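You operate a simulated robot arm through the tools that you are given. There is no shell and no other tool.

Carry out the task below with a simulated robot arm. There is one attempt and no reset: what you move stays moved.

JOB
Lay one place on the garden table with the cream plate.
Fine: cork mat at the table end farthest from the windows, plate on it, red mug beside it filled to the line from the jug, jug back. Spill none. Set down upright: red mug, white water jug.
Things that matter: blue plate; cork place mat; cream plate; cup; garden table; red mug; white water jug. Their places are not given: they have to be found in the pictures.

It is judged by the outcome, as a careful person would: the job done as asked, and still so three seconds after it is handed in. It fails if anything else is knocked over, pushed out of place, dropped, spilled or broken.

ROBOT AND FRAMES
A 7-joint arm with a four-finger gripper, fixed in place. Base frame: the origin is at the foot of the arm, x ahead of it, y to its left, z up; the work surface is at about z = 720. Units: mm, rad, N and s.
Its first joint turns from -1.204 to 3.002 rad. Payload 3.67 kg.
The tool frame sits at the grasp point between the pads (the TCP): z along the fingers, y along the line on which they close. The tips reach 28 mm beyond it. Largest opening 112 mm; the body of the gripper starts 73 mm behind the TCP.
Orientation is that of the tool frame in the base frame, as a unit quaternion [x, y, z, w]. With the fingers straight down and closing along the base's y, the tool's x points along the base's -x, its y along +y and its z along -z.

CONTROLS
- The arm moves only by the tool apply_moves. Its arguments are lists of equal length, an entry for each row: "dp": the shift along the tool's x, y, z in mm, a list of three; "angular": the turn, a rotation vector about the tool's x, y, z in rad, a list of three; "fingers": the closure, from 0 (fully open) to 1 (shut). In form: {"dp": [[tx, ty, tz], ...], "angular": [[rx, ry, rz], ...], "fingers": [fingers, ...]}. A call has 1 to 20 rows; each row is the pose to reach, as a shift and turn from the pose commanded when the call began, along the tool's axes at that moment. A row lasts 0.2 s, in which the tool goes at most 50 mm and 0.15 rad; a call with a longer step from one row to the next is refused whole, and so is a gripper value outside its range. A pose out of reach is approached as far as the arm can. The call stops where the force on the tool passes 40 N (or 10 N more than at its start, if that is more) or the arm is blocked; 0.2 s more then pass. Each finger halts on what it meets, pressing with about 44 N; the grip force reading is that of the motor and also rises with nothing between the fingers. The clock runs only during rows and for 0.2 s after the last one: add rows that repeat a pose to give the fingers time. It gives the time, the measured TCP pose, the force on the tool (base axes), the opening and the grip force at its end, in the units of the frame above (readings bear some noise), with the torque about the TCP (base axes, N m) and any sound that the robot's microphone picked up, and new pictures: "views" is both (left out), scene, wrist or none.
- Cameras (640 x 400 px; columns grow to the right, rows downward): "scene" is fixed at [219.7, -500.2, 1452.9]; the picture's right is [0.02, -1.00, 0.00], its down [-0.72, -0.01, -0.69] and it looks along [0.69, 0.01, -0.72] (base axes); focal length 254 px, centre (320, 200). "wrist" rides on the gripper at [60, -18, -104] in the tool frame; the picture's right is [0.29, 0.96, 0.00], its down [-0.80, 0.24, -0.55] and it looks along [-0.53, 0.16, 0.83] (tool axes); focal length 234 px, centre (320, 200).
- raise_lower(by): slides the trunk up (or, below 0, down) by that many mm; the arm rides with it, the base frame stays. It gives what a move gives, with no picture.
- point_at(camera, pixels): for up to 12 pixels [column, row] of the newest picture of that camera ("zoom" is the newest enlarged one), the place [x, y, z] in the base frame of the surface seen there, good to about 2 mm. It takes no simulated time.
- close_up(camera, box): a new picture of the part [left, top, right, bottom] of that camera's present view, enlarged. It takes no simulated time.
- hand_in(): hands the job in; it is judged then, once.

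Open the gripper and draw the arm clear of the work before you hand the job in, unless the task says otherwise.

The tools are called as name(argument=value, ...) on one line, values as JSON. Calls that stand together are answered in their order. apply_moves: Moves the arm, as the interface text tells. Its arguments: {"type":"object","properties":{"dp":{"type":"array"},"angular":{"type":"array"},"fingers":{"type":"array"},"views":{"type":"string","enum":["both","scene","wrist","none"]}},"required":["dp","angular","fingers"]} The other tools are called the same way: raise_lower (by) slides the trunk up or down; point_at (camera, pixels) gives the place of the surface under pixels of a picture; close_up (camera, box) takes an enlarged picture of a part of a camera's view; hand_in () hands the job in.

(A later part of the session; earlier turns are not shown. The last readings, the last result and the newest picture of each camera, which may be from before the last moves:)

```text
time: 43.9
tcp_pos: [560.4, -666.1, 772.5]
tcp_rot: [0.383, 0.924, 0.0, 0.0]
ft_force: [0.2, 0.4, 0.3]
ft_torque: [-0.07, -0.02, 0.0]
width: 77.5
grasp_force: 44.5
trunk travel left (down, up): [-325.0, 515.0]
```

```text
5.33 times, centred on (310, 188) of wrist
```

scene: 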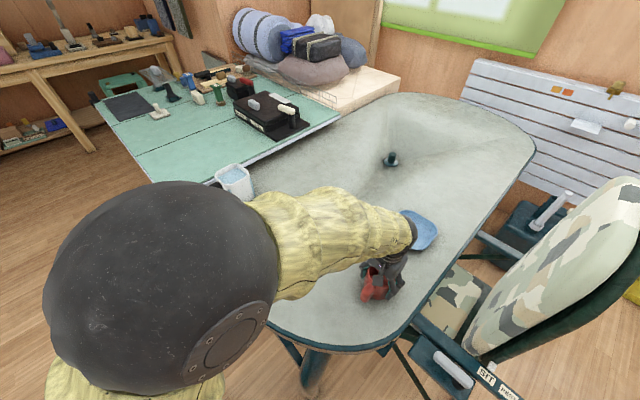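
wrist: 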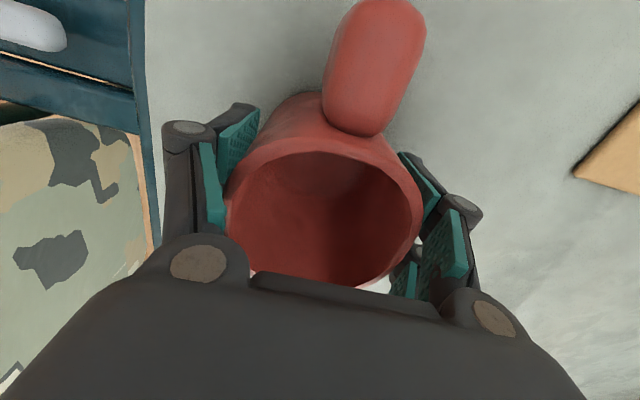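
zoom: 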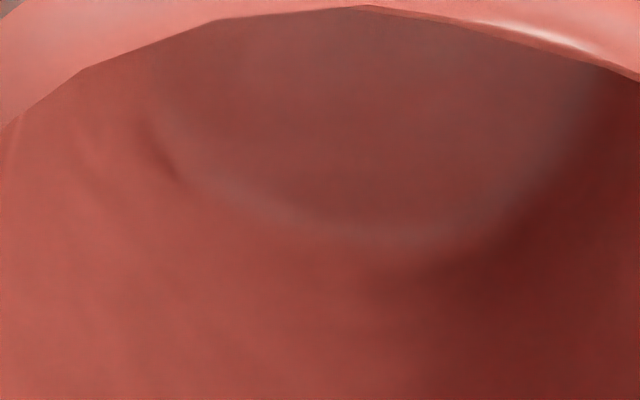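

No line seen even this close. I lift the mug 45 mm, carry it upright to (552,-506) beside the mat, and lower it to just above the table.

apply_moves(dp=[[0, 0, -20], [0, 0, -45], [24, 21, -45], [48, 43, -45], [72, 65, -45], [96, 87, -45], [112, 101, -45], [118.9, 107.4, -45], [118.9, 107.4, -45], [118.9, 107.4, -25], [118.9, 107.4, -10], [118.9, 107.4, -4], [118.9, 107.4, -4]], angular=[[0, 0, 0], [0, 0, 0], [0, 0, 0], [0, 0, 0], [0, 0, 0], [0, 0, 0], [0, 0, 0], [0, 0, 0], [0, 0, 0], [0, 0, 0], [0, 0, 0], [0, 0, 0], [0, 0, 0]], fingers=[1, 1, 1, 1, 1, 1, 1, 1, 1, 1, 1, 1, 1])

```text
time: 46.7
tcp_pos: [552.6, -504.0, 778.6]
tcp_rot: [0.382, 0.924, 0.0, 0.0]
ft_force: [0.1, 0.6, -1.0]
ft_torque: [-0.03, -0.04, 0.02]
width: 77.5
grasp_force: 44.4
trunk travel left (down, up): [-325.0, 515.0]
```

scene: 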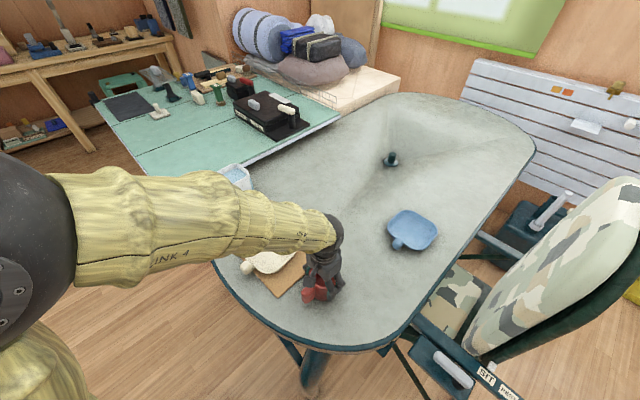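
wrist: 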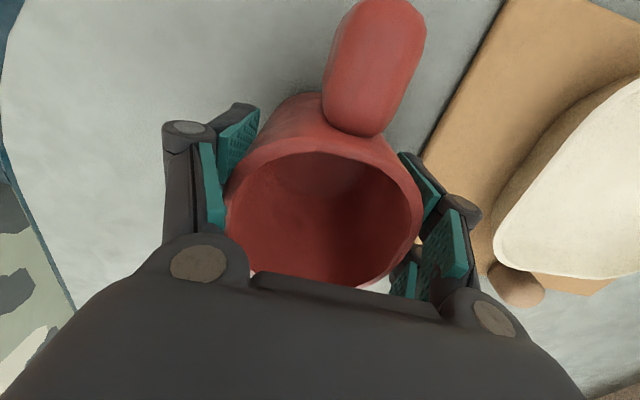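

The mug is about 6 mm above the table beside the mat. I lower it the rest of the way.

apply_moves(dp=[[0, 0, 3], [0, 0, 5.5], [0, 0, 6.5], [0, 0, 6.5]], angular=[[0, 0, 0], [0, 0, 0], [0, 0, 0], [0, 0, 0]], fingers=[1, 1, 1, 1], views="none")

```text
time: 47.7
tcp_pos: [552.1, -502.8, 773.2]
tcp_rot: [0.383, 0.924, -0.001, 0.003]
ft_force: [4.9, -5.4, 29.2]
ft_torque: [0.22, 0.48, 0.03]
width: 77.4
grasp_force: 44.2
trunk travel left (down, up): [-325.0, 515.0]
```

Firm contact: the mug stands on the table. I open fully and rise straight up.

apply_moves(dp=[[0, 0, -1], [0, 0, -1], [0, 0, -1], [0, 0, -30], [0, 0, -75], [0, 0, -120], [0, 0, -150], [0, 0, -150]], angular=[[0, 0, 0], [0, 0, 0], [0, 0, 0], [0, 0, 0], [0, 0, 0], [0, 0, 0], [0, 0, 0], [0, 0, 0]], fingers=[0.2, 0, 0, 0, 0, 0, 0, 0])

```text
time: 49.5
tcp_pos: [552.5, -502.6, 919.5]
tcp_rot: [0.382, 0.924, 0.0, 0.0]
ft_force: [0.3, 0.3, 1.5]
ft_torque: [-0.01, 0.01, 0.01]
width: 111.9
grasp_force: 0.0
trunk travel left (down, up): [-325.0, 515.0]
```

scene: 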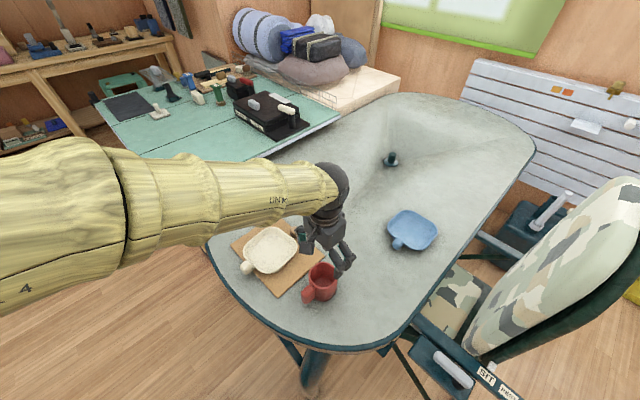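
wrist: 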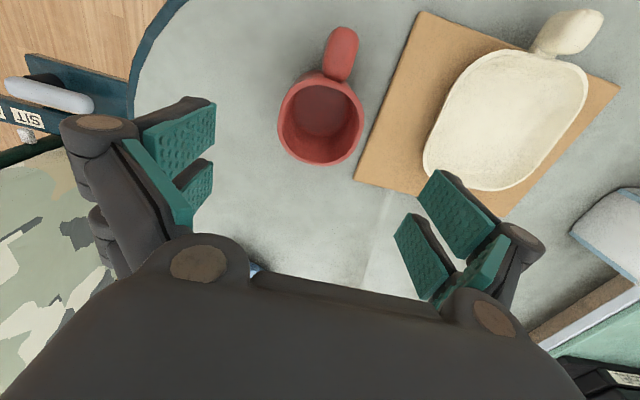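

The mug stands beside the mat. I zoom on it from the scene camera and measure rim points.

close_up(camera="scene", box=[296, 255, 348, 310])

close_up(camera="wrist", box=[260, 65, 380, 175])

point_at(camera="wrist", pixels=[[279, 115], [363, 118], [320, 164], [320, 72], [340, 45], [325, 50], [355, 50], [318, 110]])

```text
7.27 times, centred on (322, 282) of scene
```

zoom: 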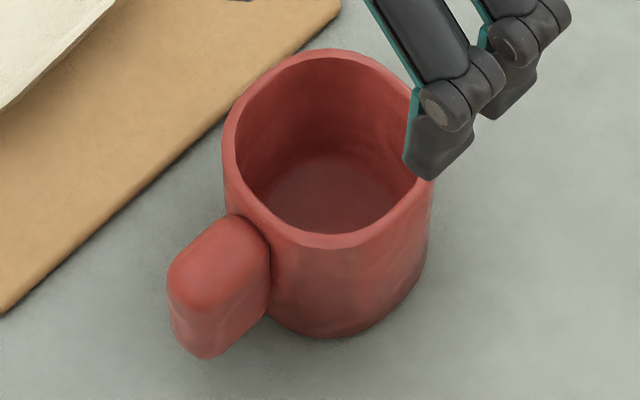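

```text
3.64 times, centred on (320, 120) of wrist
```

zoom: 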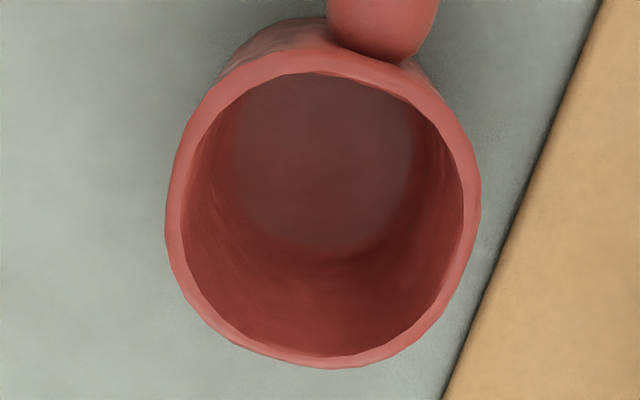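

```text
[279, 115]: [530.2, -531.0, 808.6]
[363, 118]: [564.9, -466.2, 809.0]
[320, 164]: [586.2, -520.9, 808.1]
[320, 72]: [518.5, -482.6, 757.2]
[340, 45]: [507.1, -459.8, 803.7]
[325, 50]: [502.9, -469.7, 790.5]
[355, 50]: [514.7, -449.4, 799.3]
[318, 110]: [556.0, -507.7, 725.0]
```

The mug is set at ≈(549,-500), rim 808. For the jug, I now measure its surroundings: the green table's lip near (201,186) and (243,165), and the jug body edges.

close_up(camera="scene", box=[150, 140, 290, 230])

point_at(camera="scene", pixels=[[190, 188], [201, 185], [243, 162], [255, 159], [255, 150], [210, 170], [167, 188], [265, 157], [248, 168], [252, 172], [180, 195], [225, 165]])

```text
4.44 times, centred on (220, 185) of scene
```

zoom: 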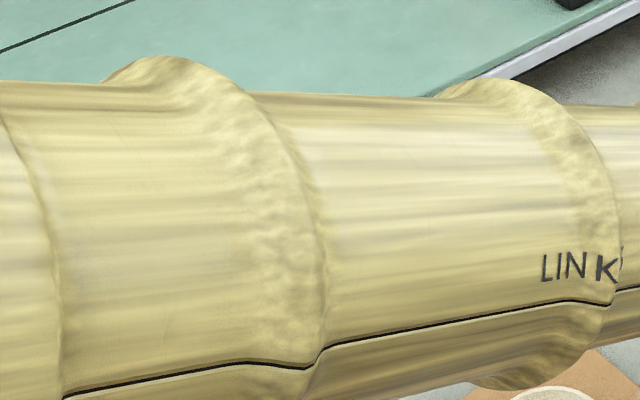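

```text
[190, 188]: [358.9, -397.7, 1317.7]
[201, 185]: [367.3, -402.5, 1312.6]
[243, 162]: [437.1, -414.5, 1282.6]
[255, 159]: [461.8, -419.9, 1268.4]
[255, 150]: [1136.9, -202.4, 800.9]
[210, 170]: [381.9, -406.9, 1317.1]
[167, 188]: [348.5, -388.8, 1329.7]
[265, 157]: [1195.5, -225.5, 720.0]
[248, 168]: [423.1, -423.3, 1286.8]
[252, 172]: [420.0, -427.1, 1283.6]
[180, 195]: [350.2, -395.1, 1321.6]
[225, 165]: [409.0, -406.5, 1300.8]
```

The green table top is at z≈800 and the arm blocks the view, so I move the hand up and over to look down at the jug from (842,-130,980).

apply_moves(dp=[[2, 20, -35], [6, 65, -50], [12, 112, -61], [18, 160, -61], [24, 207, -61], [30, 255, -61], [36, 302, -61], [42, 350, -61], [48, 397, -61], [54, 440, -61], [58, 468.8, -61], [58, 468.8, -61]], angular=[[0, 0, 0], [0, 0, 0], [0, 0, 0], [0, 0, 0], [0, 0, 0], [0, 0, 0], [0, 0, 0], [0, 0, -0.02], [0, 0, -0.05], [0, 0, -0.07], [0, 0, -0.07], [0, 0, -0.07]], fingers=[0, 0, 0, 0, 0, 0, 0, 0, 0, 0, 0, 0])

```text
time: 52.1
tcp_pos: [840.7, -130.4, 979.8]
tcp_rot: [0.35, 0.937, 0.0, 0.0]
ft_force: [0.0, 0.0, -0.1]
ft_torque: [0.03, -0.01, 0.02]
width: 112.0
grasp_force: 0.1
trunk travel left (down, up): [-325.0, 515.0]
```

scene: 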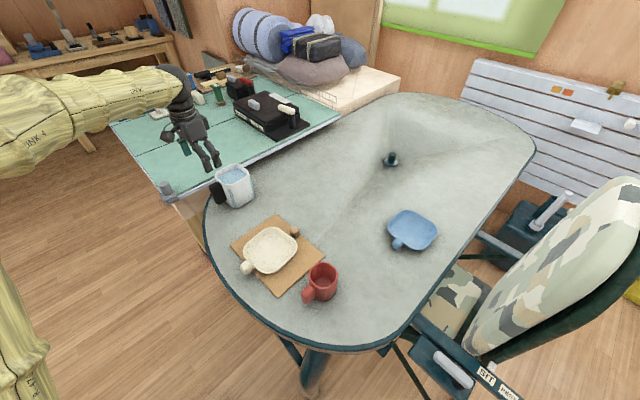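
wrist: 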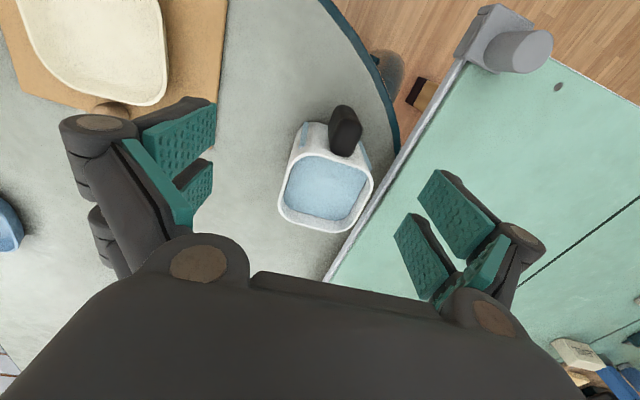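

A clear top view of the jug at (325,190) and the green table's lip. I zoom and measure the jug rim, handle and lip.

close_up(camera="wrist", box=[260, 90, 420, 250])

point_at(camera="wrist", pixels=[[303, 160], [360, 163], [338, 233], [281, 215], [372, 180], [325, 190], [343, 110], [345, 130], [333, 140], [360, 140], [346, 152], [329, 115]])

point_at(camera="wrist", pixels=[[378, 205], [385, 190], [350, 250], [330, 280], [410, 150], [440, 100], [515, 50], [490, 30], [460, 110], [395, 195]])

```text
2.50 times, centred on (340, 170) of wrist
```

zoom: 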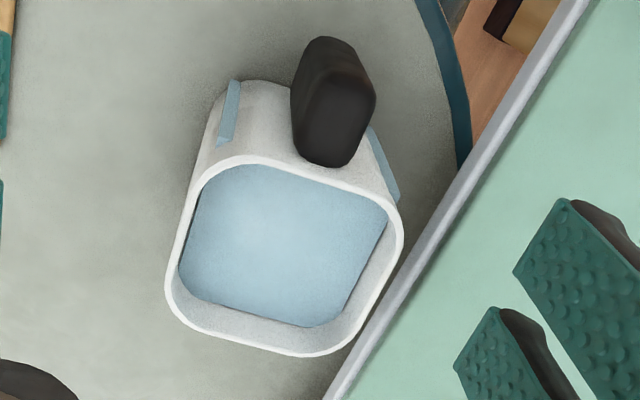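

```text
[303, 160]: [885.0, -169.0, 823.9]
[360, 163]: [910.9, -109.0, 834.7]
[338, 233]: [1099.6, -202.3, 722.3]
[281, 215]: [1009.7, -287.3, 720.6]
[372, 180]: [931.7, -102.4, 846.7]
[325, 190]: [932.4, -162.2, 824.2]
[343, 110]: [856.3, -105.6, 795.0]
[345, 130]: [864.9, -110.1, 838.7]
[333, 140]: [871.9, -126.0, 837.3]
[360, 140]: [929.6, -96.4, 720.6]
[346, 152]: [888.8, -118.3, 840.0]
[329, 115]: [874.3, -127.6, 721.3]
```

```text
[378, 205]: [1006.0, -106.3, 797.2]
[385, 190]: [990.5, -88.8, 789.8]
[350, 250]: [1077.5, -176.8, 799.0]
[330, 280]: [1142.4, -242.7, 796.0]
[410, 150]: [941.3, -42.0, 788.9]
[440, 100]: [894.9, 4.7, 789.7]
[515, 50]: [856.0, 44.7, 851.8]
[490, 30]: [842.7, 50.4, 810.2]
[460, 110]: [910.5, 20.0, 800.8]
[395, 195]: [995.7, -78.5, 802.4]
```

Lip of the green table is ≈100 mm from the jug's centre. I sample the jug's rim edges for width and orientation to see if a body grip fits.

point_at(camera="zoom", pixels=[[300, 163], [250, 158], [350, 178], [395, 265], [375, 305], [255, 345], [220, 337], [300, 355], [176, 250], [190, 208], [171, 280], [402, 230]])

point_at(camera="zoom", pixels=[[230, 105], [223, 140], [383, 165], [375, 135], [292, 95], [375, 95], [330, 40], [320, 160], [345, 75], [300, 70], [360, 65], [345, 110]])

```text
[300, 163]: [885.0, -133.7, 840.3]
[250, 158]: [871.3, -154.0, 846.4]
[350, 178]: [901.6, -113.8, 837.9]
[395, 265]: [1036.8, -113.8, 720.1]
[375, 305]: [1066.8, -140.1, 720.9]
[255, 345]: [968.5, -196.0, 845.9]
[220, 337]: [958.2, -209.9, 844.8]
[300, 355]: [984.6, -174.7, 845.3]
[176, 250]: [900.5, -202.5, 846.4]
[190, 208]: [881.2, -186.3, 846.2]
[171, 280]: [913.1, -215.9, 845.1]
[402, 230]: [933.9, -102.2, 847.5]
```

```text
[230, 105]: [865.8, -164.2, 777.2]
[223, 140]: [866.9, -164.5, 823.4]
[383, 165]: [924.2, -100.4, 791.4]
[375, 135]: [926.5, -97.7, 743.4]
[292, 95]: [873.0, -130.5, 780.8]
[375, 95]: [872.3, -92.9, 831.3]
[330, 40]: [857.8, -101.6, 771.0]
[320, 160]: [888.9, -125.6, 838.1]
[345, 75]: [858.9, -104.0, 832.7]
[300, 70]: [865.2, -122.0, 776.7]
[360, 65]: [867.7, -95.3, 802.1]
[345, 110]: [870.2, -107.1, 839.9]
```

The jug is ≈103 mm across, the handle a straight slab ≈27 mm thick (p 745–787, z 757–840). I sample the rim more finely to decide between body and handle grips.

close_up(camera="wrist", box=[272, 140, 384, 240])

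```text
4.00 times, centred on (328, 190) of wrist
```

zoom: 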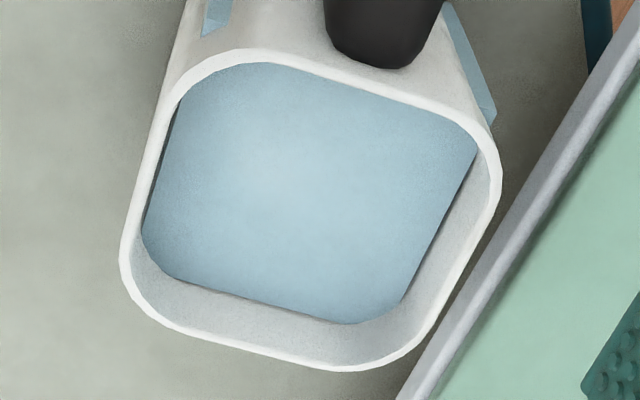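

I sample points along all four rim edges in this zoom.

point_at(camera="zoom", pixels=[[158, 125], [147, 165], [136, 200], [127, 235], [496, 195], [483, 228], [466, 265], [446, 305], [260, 55], [320, 68], [380, 83], [440, 103]])

point_at(camera="zoom", pixels=[[190, 325], [240, 343], [290, 357], [345, 366], [145, 290], [420, 340], [490, 150], [190, 70], [300, 200], [385, 30], [345, 40], [425, 30]])

```text
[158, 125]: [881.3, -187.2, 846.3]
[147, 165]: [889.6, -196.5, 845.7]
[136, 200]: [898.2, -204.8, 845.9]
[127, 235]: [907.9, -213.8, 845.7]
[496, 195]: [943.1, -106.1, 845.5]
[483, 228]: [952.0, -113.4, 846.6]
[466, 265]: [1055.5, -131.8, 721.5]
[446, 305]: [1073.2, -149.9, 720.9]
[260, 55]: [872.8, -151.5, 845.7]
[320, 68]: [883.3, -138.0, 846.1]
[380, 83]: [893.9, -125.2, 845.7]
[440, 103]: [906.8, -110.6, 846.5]
```

```text
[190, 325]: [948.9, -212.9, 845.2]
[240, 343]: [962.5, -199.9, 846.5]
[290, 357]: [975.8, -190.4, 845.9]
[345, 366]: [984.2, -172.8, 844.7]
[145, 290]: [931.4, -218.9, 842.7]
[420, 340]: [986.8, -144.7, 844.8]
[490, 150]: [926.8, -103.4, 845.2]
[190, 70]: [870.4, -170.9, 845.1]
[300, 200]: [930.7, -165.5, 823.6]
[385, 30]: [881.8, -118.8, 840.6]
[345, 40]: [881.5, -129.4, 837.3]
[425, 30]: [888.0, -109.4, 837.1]
```

The jug is ~104 mm wide, too tight for a body grip, so I'll use the handle (centre ≈(875,-114), 26 mm thick). The pour must come from the handle side of the table, where the mug's own handle is in the way; so first I return to the mug to turn its handle aside.

apply_moves(dp=[[-2, -45, 0], [-4, -92, 0], [-6, -139, 0], [-9, -186, 0], [-11, -233, 5], [-14, -280, 15], [-16, -327, 25], [-18, -373, 35], [-20, -417, 50], [-22, -450, 68], [-22.9, -470.4, 79.8], [-22.9, -470.4, 79.8]], angular=[[0, 0, 0], [0, 0, 0], [0, 0, 0.02], [0, 0, 0.04], [0, 0, 0.07], [0, 0, 0.07], [0, 0, 0.07], [0, 0, 0.07], [0, 0, 0.07], [0, 0, 0.07], [0, 0, 0.07], [0, 0, 0.07]], fingers=[0, 0, 0, 0, 0, 0, 0, 0, 0, 0, 0, 0], views="wrist")

```text
time: 54.7
tcp_pos: [552.3, -501.5, 901.6]
tcp_rot: [0.383, 0.924, 0.0, 0.0]
ft_force: [0.3, -1.0, 0.0]
ft_torque: [-0.01, -0.02, 0.03]
width: 112.2
grasp_force: 0.0
trunk travel left (down, up): [-325.0, 515.0]
```

wrist: 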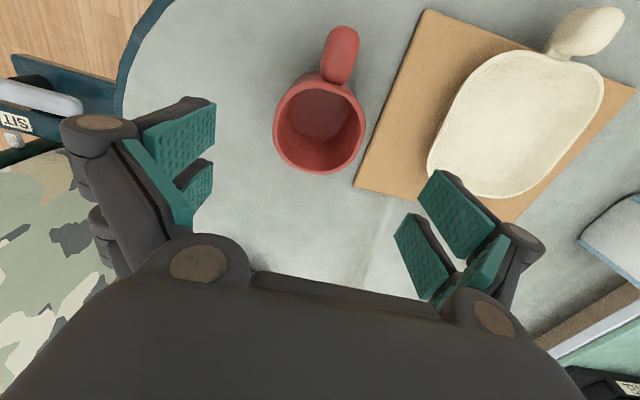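

Directly above the mug again. I descend to z≈773, close, and lift it 25 mm.

apply_moves(dp=[[2.8, -1.4, 25], [2.8, -1.4, 65], [2.8, -1.4, 105], [2.8, -1.4, 129], [2.8, -1.4, 129], [2.8, -1.4, 129], [2.8, -1.4, 129], [2.8, -1.4, 115], [2.8, -1.4, 104], [2.8, -1.4, 104]], angular=[[0, 0, 0], [0, 0, 0], [0, 0, 0], [0, 0, 0], [0, 0, 0], [0, 0, 0], [0, 0, 0], [0, 0, 0], [0, 0, 0], [0, 0, 0]], fingers=[0, 0, 0, 0, 0.5, 1, 1, 1, 1, 1], views="wrist")

```text
time: 56.9
tcp_pos: [548.7, -501.2, 796.6]
tcp_rot: [0.383, 0.924, 0.0, 0.0]
ft_force: [-0.1, 0.5, -0.4]
ft_torque: [-0.01, -0.04, -0.05]
width: 77.4
grasp_force: 44.3
trunk travel left (down, up): [-325.0, 515.0]
```

wrist: 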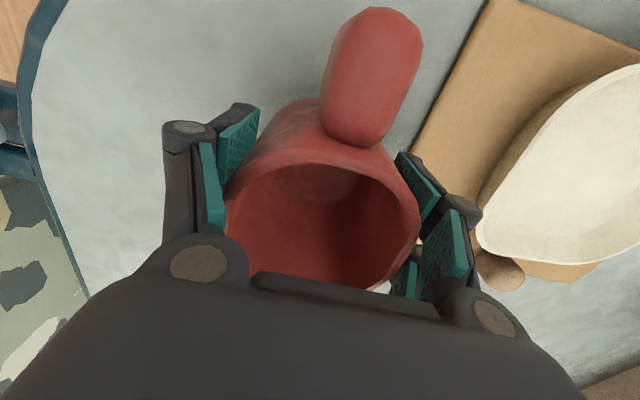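

Mug held and lifted. I turn it +90° about the vertical so its handle will point away from the plate (to the diner's right).

apply_moves(dp=[[0, 0, 0], [0, 0, 0], [0, 0, 0], [0, 0, 0], [0, 0, 0], [0, 0, 0], [0, 0, 0], [0, 0, 0], [0, 0, 0], [0, 0, 0], [0, 0, 0], [0, 0, 0]], angular=[[0, 0, -0.143], [0, 0, -0.286], [0, 0, -0.428], [0, 0, -0.571], [0, 0, -0.714], [0, 0, -0.857], [0, 0, -1.0], [0, 0, -1.142], [0, 0, -1.285], [0, 0, -1.428], [0, 0, -1.571], [0, 0, -1.571]], fingers=[1, 1, 1, 1, 1, 1, 1, 1, 1, 1, 1, 1])

```text
time: 59.5
tcp_pos: [548.5, -500.2, 798.4]
tcp_rot: [-0.384, 0.923, 0.0, 0.0]
ft_force: [1.0, 1.6, -1.3]
ft_torque: [0.05, -0.01, 0.02]
width: 77.5
grasp_force: 44.0
trunk travel left (down, up): [-325.0, 515.0]
```

scene: 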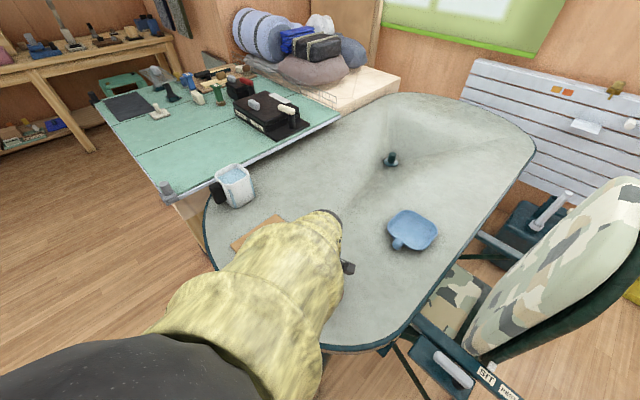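
wrist: 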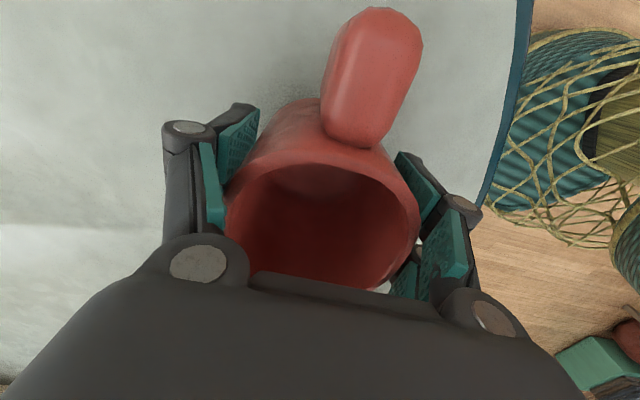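

Turned cleanly (tool yaw now +45°). I lower the mug back to the table.

apply_moves(dp=[[0, 0, 12], [0, 0, 19], [0, 0, 23], [0, 0, 25], [0, 0, 25]], angular=[[0, 0, 0], [0, 0, 0], [0, 0, 0], [0, 0, 0], [0, 0, 0]], fingers=[1, 1, 1, 1, 1], views="none")

```text
time: 60.7
tcp_pos: [549.3, -500.4, 772.6]
tcp_rot: [-0.383, 0.924, -0.001, 0.001]
ft_force: [0.7, -1.0, -0.9]
ft_torque: [-0.01, -0.01, -0.03]
width: 77.6
grasp_force: 44.6
trunk travel left (down, up): [-325.0, 515.0]
```

No contact force yet; I lower 1–2 mm more until it touches.

apply_moves(dp=[[0, 0, 1], [0, 0, 1.8], [0, 0, 1.8]], angular=[[0, 0, 0], [0, 0, 0], [0, 0, 0]], fingers=[1, 1, 1], views="none")

```text
time: 61.5
tcp_pos: [547.0, -500.8, 772.6]
tcp_rot: [-0.382, 0.924, 0.0, -0.001]
ft_force: [-0.1, 0.0, -1.7]
ft_torque: [0.04, -0.03, -0.01]
width: 77.4
grasp_force: 43.9
trunk travel left (down, up): [-325.0, 515.0]
```

Still free; another small step.

apply_moves(dp=[[0, 0, 1], [0, 0, 2], [0, 0, 2]], angular=[[0, 0, 0], [0, 0, 0], [0, 0, 0]], fingers=[1, 1, 1], views="wrist")

```text
time: 62.3
tcp_pos: [549.1, -500.8, 772.2]
tcp_rot: [-0.383, 0.924, -0.002, 0.001]
ft_force: [-0.2, -1.1, 16.9]
ft_torque: [0.51, 0.48, -0.03]
width: 77.6
grasp_force: 43.8
trunk travel left (down, up): [-325.0, 515.0]
```

wrist: 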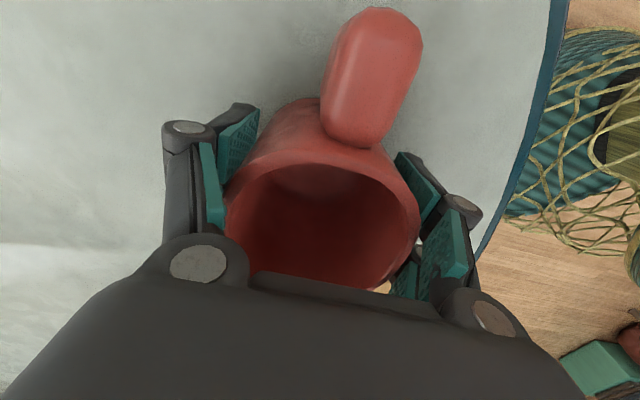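

Contact at 17 N. I release and rise straight up 150 mm.

apply_moves(dp=[[0, 0, -1], [0, 0, -1], [0, 0, -1], [0, 0, -30], [0, 0, -75], [0, 0, -120], [0, 0, -150], [0, 0, -150]], angular=[[0, 0, 0], [0, 0, 0], [0, 0, 0], [0, 0, 0], [0, 0, 0], [0, 0, 0], [0, 0, 0], [0, 0, 0]], fingers=[0.2, 0, 0, 0, 0, 0, 0, 0], views="wrist")

close_up(camera="wrist", box=[260, 50, 400, 180])

```text
time: 64.1
tcp_pos: [545.2, -499.1, 916.9]
tcp_rot: [-0.383, 0.924, 0.0, -0.001]
ft_force: [0.5, 0.2, 0.1]
ft_torque: [0.0, -0.04, 0.02]
width: 112.1
grasp_force: 0.1
trunk travel left (down, up): [-325.0, 515.0]
```

wrist: 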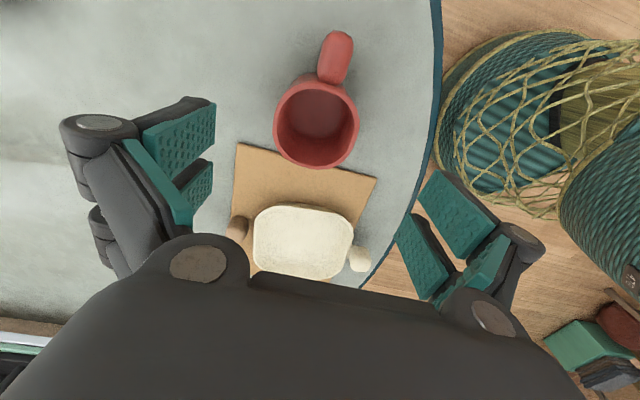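

```text
3.08 times, centred on (330, 115) of wrist
```

zoom: 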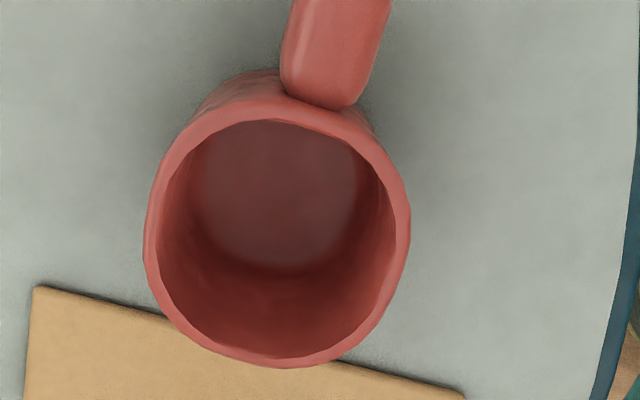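

The mug now has its handle toward -u, mat alongside. I measure its rim and handle.

point_at(camera="wrist", pixels=[[275.5, 125], [358, 122], [320, 168], [316, 78], [335, 50], [322, 55], [348, 55], [300, 85], [338, 83], [290, 155], [348, 152]])

```text
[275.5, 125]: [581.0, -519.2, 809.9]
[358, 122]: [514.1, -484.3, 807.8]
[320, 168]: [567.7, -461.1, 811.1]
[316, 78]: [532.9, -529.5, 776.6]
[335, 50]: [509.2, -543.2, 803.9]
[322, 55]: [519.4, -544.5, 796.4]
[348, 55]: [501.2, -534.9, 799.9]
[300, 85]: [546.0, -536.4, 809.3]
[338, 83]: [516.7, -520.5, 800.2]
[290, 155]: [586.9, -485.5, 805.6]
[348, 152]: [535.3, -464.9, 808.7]
```

Mug centre ≈(548,-500), handle toward azimuth 226°. Now I travel back to the jug's overlook point, yawing to -42° to match its handle.

apply_moves(dp=[[-10, 1, -35], [-50, 5, -55], [-97, 10, -63], [-144, 16, -63], [-191, 21, -63], [-238, 26, -63], [-285, 31, -63], [-332, 36, -63], [-379, 41, -63], [-426, 46, -63], [-460, 50, -63], [-470.9, 50.9, -63], [-470.9, 50.9, -63]], angular=[[0, 0, 0.1], [0, 0, 0.24], [0, 0, 0.38], [0, 0, 0.52], [0, 0, 0.66], [0, 0, 0.8], [0, 0, 0.94], [0, 0, 1.08], [0, 0, 1.22], [0, 0, 1.36], [0, 0, 1.46], [0, 0, 1.518], [0, 0, 1.518]], fingers=[0, 0, 0, 0, 0, 0, 0, 0.2, 0.4, 0.5, 0.5, 0.5, 0.5])

```text
time: 66.9
tcp_pos: [843.7, -128.1, 982.0]
tcp_rot: [0.357, 0.934, 0.0, 0.001]
ft_force: [-0.6, 0.4, -0.1]
ft_torque: [-0.01, -0.01, 0.0]
width: 56.1
grasp_force: 0.1
trunk travel left (down, up): [-325.0, 515.0]
```

scene: 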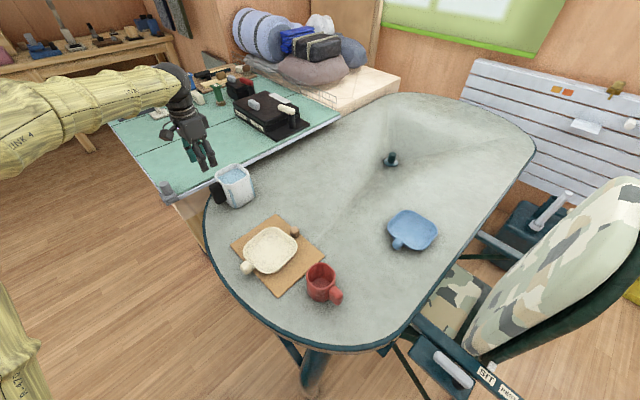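
wrist: 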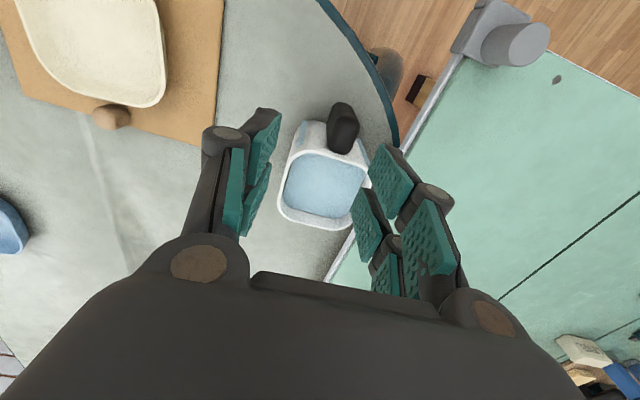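

The scene now shows jug, mug and plate all clear. I record the jug's exact appearance in the scene and zoom the handle in the wrist view.

close_up(camera="scene", box=[187, 155, 277, 211])

close_up(camera="wrist", box=[290, 90, 390, 170])

```text
7.11 times, centred on (232, 183) of scene
```

zoom: 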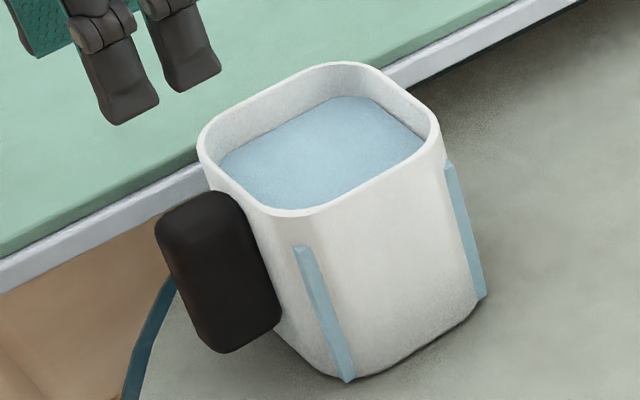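

```text
5.00 times, centred on (340, 130) of wrist
```

zoom: 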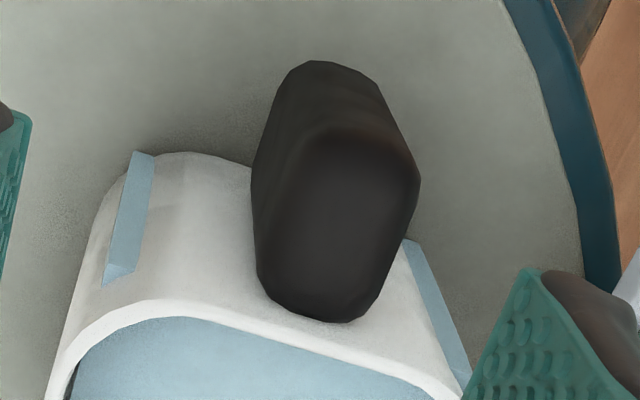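

I sample the handle's top, sides and outer face, plus the jug's bottom corners for the return pose.

point_at(camera="zoom", pixels=[[345, 220], [300, 180], [400, 170], [290, 260], [370, 270], [310, 120], [340, 90], [262, 180], [258, 240], [320, 300], [412, 200], [380, 300]])

point_at(camera="scene", pixels=[[235.5, 207.5], [250, 201], [254.5, 196], [216, 190], [213, 184], [219, 203], [225, 196], [216, 200], [236, 164.3], [216, 174.5], [248.2, 173], [227, 184.7]])

```text
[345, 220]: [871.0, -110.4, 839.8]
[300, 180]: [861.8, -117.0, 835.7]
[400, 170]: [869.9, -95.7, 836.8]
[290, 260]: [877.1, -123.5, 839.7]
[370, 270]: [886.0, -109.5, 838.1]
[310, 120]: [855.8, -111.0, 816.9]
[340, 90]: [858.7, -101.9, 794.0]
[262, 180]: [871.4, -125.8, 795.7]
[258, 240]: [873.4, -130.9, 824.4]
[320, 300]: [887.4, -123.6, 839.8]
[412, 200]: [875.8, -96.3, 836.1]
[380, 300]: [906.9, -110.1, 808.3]
```

```text
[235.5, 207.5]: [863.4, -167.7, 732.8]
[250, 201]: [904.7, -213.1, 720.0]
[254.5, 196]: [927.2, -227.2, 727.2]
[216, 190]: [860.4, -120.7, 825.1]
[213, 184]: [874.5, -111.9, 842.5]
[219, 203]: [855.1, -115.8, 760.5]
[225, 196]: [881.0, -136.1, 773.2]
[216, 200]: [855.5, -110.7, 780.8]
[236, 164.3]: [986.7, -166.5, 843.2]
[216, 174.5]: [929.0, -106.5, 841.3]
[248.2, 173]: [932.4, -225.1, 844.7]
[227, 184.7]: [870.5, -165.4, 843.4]
```

Handle centre ≈(876,-115): q-range 487–514, p 708–748. I position the hand above it at z≈900 and check the alignment.

apply_moves(dp=[[-6, 16, 20], [-12.3, 31.2, 45], [-12.3, 31.2, 82], [-12.3, 31.2, 82]], angular=[[0, 0, 0], [0, 0, 0], [0, 0, 0], [0, 0, 0]], fingers=[0.5, 0.5, 0.5, 0.5])

close_up(camera="scene", box=[187, 125, 277, 211])

```text
time: 67.9
tcp_pos: [875.9, -115.7, 899.6]
tcp_rot: [0.358, 0.934, 0.0, 0.0]
ft_force: [0.4, -0.3, 0.3]
ft_torque: [0.0, 0.02, -0.05]
width: 56.1
grasp_force: 0.1
trunk travel left (down, up): [-325.0, 515.0]
```

scene: 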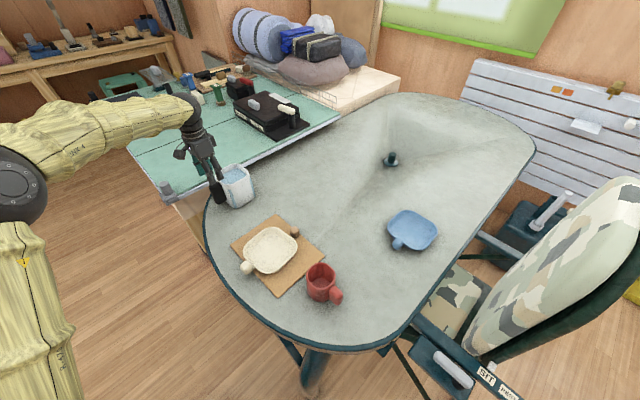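
wrist: 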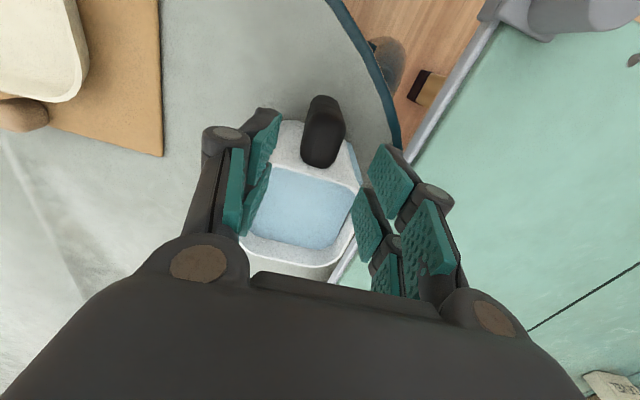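

```text
4.65 times, centred on (232, 168) of scene
```

zoom: 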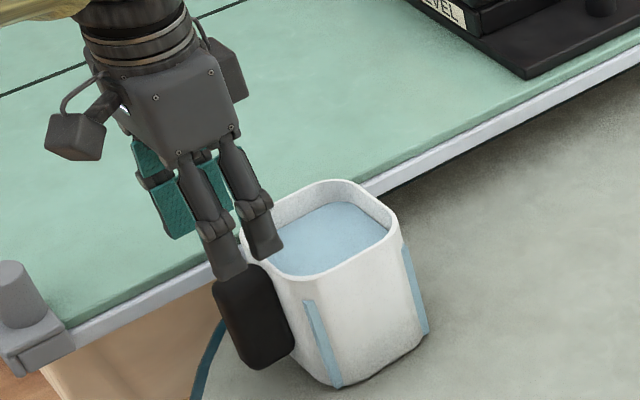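

The hand seems to show two digits per side; I measure their positions with the camera to know the true finger footprint before going down next to the jug wall.

point_at(camera="wrist", pixels=[[262, 112], [278, 112], [268, 150], [240, 200], [255, 205], [225, 133], [380, 148], [412, 190], [385, 200], [360, 195], [372, 240], [430, 200]])

point_at(camera="scene", pixels=[[211.5, 184], [207, 172], [219.5, 177], [216, 165], [198, 168], [200, 175], [196, 160], [205, 160], [212, 158], [222, 178], [214, 182], [208, 183]])

```text
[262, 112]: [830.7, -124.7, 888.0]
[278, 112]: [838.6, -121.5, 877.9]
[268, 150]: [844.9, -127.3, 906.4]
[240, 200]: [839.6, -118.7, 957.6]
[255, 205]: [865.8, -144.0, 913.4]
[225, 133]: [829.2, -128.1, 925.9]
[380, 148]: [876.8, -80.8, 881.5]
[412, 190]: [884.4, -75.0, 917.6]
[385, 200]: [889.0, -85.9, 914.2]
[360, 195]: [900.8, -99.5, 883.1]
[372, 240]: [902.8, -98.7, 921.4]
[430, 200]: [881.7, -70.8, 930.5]
```

```text
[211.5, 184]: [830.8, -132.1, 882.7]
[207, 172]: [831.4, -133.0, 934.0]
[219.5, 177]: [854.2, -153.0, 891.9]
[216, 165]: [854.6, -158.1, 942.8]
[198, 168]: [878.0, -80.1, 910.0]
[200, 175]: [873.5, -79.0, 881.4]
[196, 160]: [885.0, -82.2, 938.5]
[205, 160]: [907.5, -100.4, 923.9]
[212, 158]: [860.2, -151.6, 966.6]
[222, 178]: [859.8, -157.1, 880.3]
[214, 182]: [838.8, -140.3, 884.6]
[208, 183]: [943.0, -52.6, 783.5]
```

The digits sit in pairs at about ±18 mm along the tool x-axis, so I shift 14 mm outward: the inner pair will grip the handle (p≈723–741) while staying clear of the jug wall. I go down to z≈862 and look.

apply_moves(dp=[[7, 0.3, 0], [14.5, 0.6, 0], [14.5, 0.6, 20], [14.5, 0.6, 38], [14.5, 0.6, 38]], angular=[[0, 0, 0], [0, 0, 0], [0, 0, 0], [0, 0, 0], [0, 0, 0]], fingers=[0.5, 0.5, 0.5, 0.5, 0.5])

close_up(camera="scene", box=[187, 145, 267, 211])

close_up(camera="wrist", box=[200, 90, 440, 250])

```text
time: 69.1
tcp_pos: [865.1, -106.1, 861.6]
tcp_rot: [0.358, 0.934, 0.0, 0.0]
ft_force: [0.0, -0.3, -1.0]
ft_torque: [0.0, -0.03, 0.0]
width: 56.2
grasp_force: 0.1
trunk travel left (down, up): [-325.0, 515.0]
```

scene: 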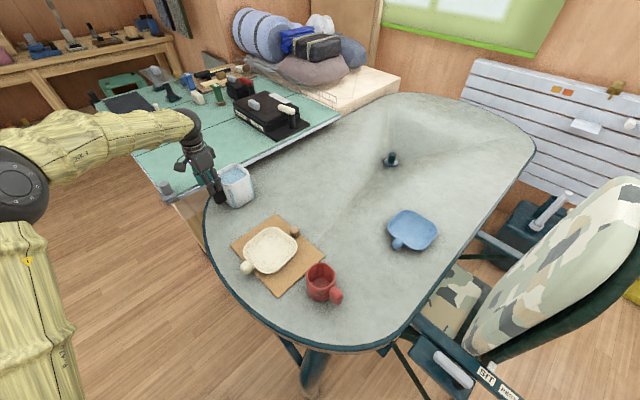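
wrist: 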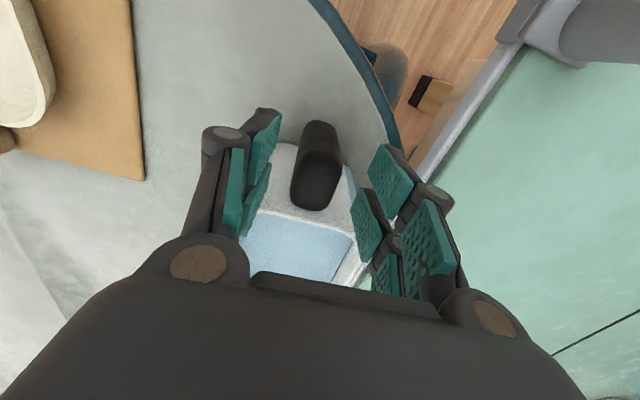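

```text
6.06 times, centred on (227, 178) of scene
```

zoom: 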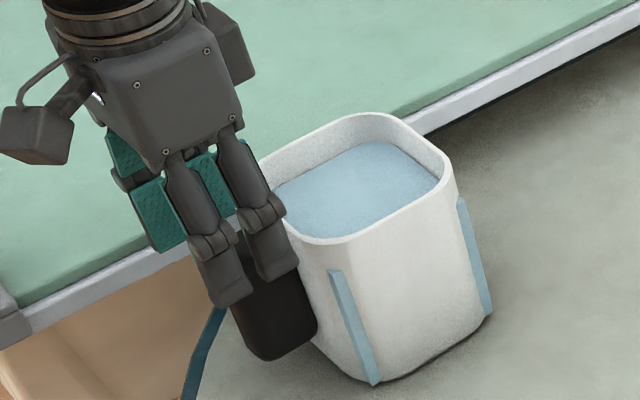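

```text
2.50 times, centred on (320, 170) of wrist
```

zoom: 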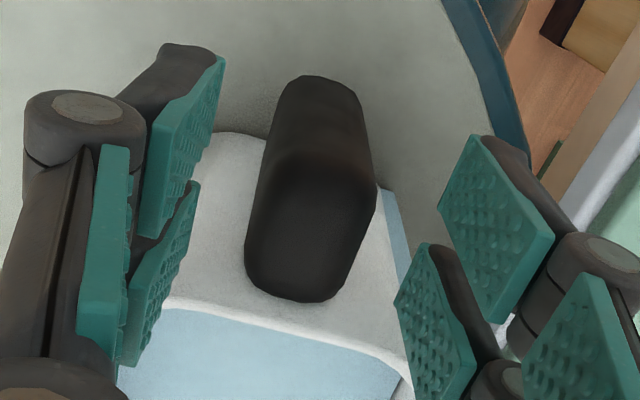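

The handle sits between the finger pairs. I check the inner digits' edge relative to the jug wall before going lower.

point_at(camera="zoom", pixels=[[300, 100], [150, 250]])

point_at(camera="scene", pixels=[[222.6, 187.5], [222.8, 188.5], [220, 181], [220.4, 178.5], [215, 185], [208, 190], [213, 194], [219, 190], [217, 176]])

```text
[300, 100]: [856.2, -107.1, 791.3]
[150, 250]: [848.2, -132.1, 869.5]
```

```text
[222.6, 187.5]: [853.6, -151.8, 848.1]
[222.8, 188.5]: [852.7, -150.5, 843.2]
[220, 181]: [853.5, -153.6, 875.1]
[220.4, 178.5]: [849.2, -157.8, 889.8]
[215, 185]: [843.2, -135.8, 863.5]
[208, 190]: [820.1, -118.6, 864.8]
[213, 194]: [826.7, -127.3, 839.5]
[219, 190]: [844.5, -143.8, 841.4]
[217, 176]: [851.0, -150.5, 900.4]
```

Inner digits end at p≈737, 11 mm off the jug wall (748). I descend to z≈803 beside the handle.

apply_moves(dp=[[0, 0, 20], [0, 0, 40], [0, 0, 52], [0, 0, 58.5], [0, 0, 58.5]], angular=[[0, 0, 0], [0, 0, 0], [0, 0, 0], [0, 0, 0], [0, 0, 0]], fingers=[0.5, 0.5, 0.5, 0.5, 0.5])

close_up(camera="wrist", box=[200, 90, 440, 250])

close_up(camera="scene", box=[187, 145, 267, 211])

```text
time: 70.3
tcp_pos: [865.6, -105.4, 800.6]
tcp_rot: [0.357, 0.934, 0.0, 0.0]
ft_force: [0.8, -0.3, -0.2]
ft_torque: [-0.02, 0.0, 0.01]
width: 55.9
grasp_force: 0.0
trunk travel left (down, up): [-325.0, 515.0]
```

scene: 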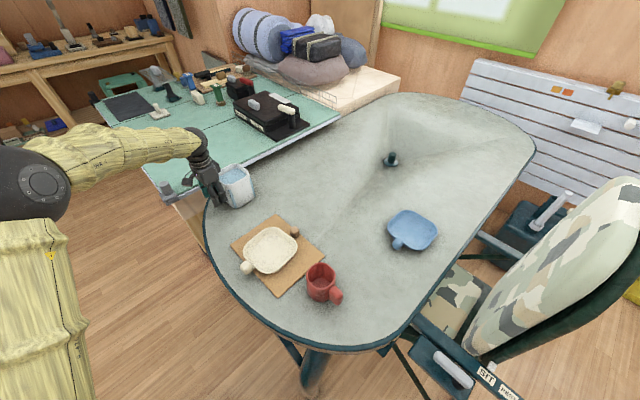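
wrist: 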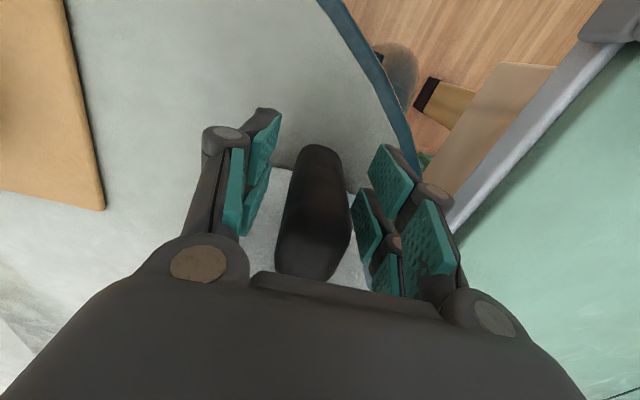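

```text
2.50 times, centred on (320, 170) of wrist
```

zoom: 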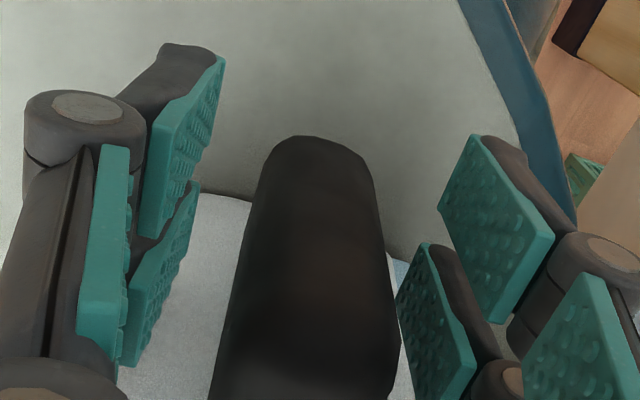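

```text
6.06 times, centred on (227, 178) of scene
```

zoom: 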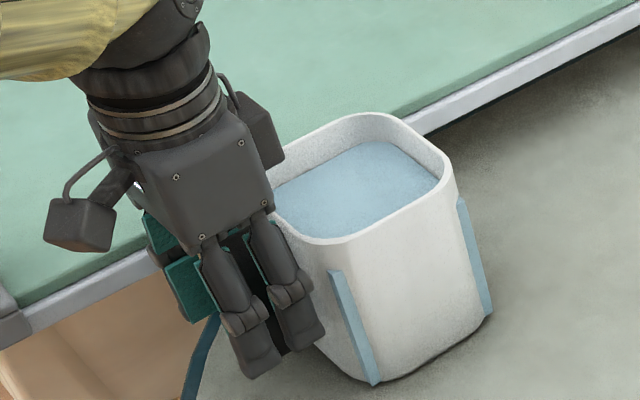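

Handle is between the pads. I verify centring with side points on the handle versus the pads before closing.

point_at(camera="wrist", pixels=[[293, 185], [297, 170], [343, 180], [346, 200], [318, 180], [318, 150], [270, 170], [264, 190], [357, 215], [372, 175], [285, 215], [347, 225]])

```text
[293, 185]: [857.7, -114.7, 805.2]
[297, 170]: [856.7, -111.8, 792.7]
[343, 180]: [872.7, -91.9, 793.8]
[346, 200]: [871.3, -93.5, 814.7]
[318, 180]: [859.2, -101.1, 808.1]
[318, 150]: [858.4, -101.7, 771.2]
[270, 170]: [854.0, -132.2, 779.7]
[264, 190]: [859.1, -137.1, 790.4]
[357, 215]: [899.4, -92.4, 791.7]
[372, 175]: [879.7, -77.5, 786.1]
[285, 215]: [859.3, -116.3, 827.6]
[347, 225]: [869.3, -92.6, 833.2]
```

Pads are centred on the handle to ~1 mm. I close gently in steps.

apply_moves(dp=[[0, 0, 0], [0, 0, 0], [0, 0, 0], [0, 0, 0], [0, 0, 0], [0, 0, 0], [0, 0, 0]], angular=[[0, 0, 0], [0, 0, 0], [0, 0, 0], [0, 0, 0], [0, 0, 0], [0, 0, 0], [0, 0, 0]], fingers=[0.6, 0.68, 0.72, 0.76, 0.85, 1, 1])

close_up(camera="scene", box=[187, 155, 277, 211])

```text
time: 71.9
tcp_pos: [865.6, -105.1, 802.1]
tcp_rot: [0.358, 0.934, 0.0, 0.0]
ft_force: [-1.5, -0.2, 0.3]
ft_torque: [0.0, 0.07, -0.26]
width: 30.1
grasp_force: 43.4
trunk travel left (down, up): [-325.0, 515.0]
```

scene: 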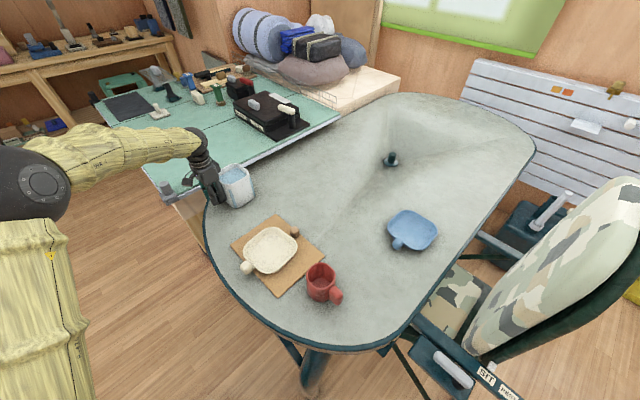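
wrist: 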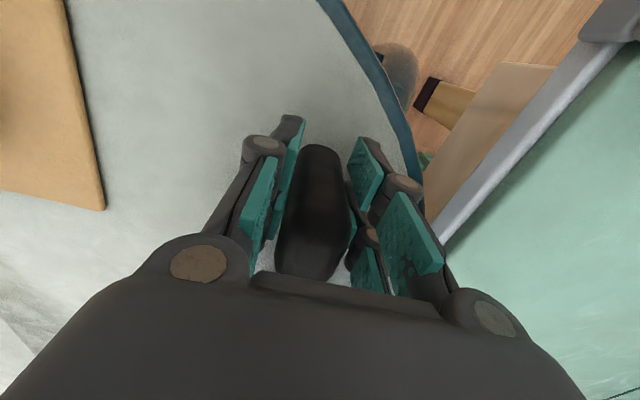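

```text
7.11 times, centred on (232, 183) of scene
```

zoom: 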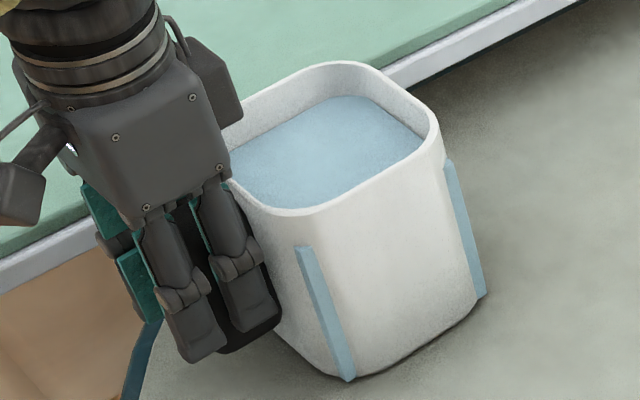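

Handle gripped (30 mm, 43 N), jug undisturbed. Test lift of 6 mm, checking load and tilt.

apply_moves(dp=[[0, 0, -2], [0, 0, -4], [0, 0, -6], [0, 0, -6]], angular=[[0, 0, 0], [0, 0, 0], [0, 0, 0], [0, 0, 0]], fingers=[1, 1, 1, 1], views="scene")

close_up(camera="scene", box=[187, 155, 277, 211])

point_at(camera="scene", pixels=[[236, 164.3], [248.2, 173], [227, 184.5], [240, 181.5], [245, 168], [235, 207.5], [254.5, 196]])

```text
time: 72.9
tcp_pos: [865.5, -106.1, 808.8]
tcp_rot: [0.357, 0.934, 0.0, 0.0]
ft_force: [-0.3, -0.1, -9.2]
ft_torque: [0.35, 0.39, 0.0]
width: 30.0
grasp_force: 43.9
trunk travel left (down, up): [-325.0, 515.0]
```

scene: 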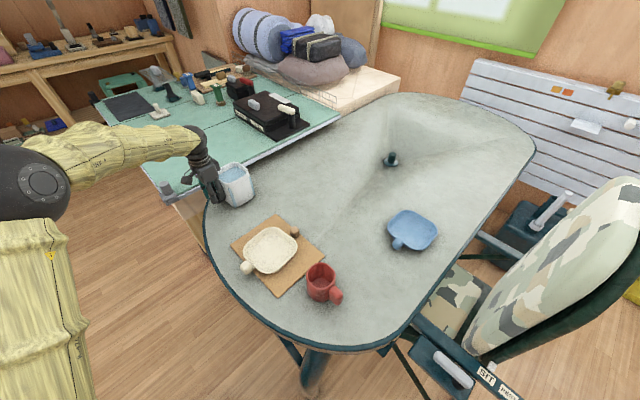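

```text
7.11 times, centred on (232, 183) of scene
```

zoom: 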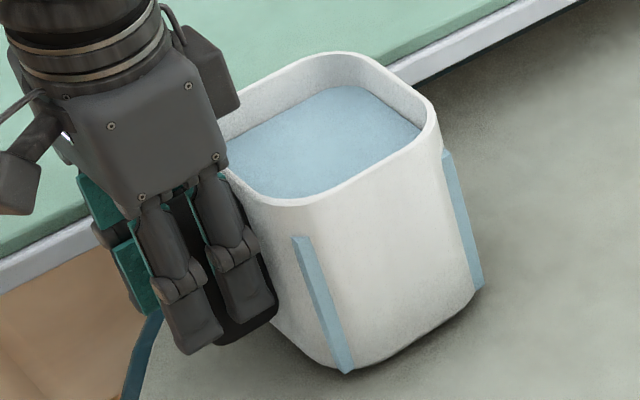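

```text
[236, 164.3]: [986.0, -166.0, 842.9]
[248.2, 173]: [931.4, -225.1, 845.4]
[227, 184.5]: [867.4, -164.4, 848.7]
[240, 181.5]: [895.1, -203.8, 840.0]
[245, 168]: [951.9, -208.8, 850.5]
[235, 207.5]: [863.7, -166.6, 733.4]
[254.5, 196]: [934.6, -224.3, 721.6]
```

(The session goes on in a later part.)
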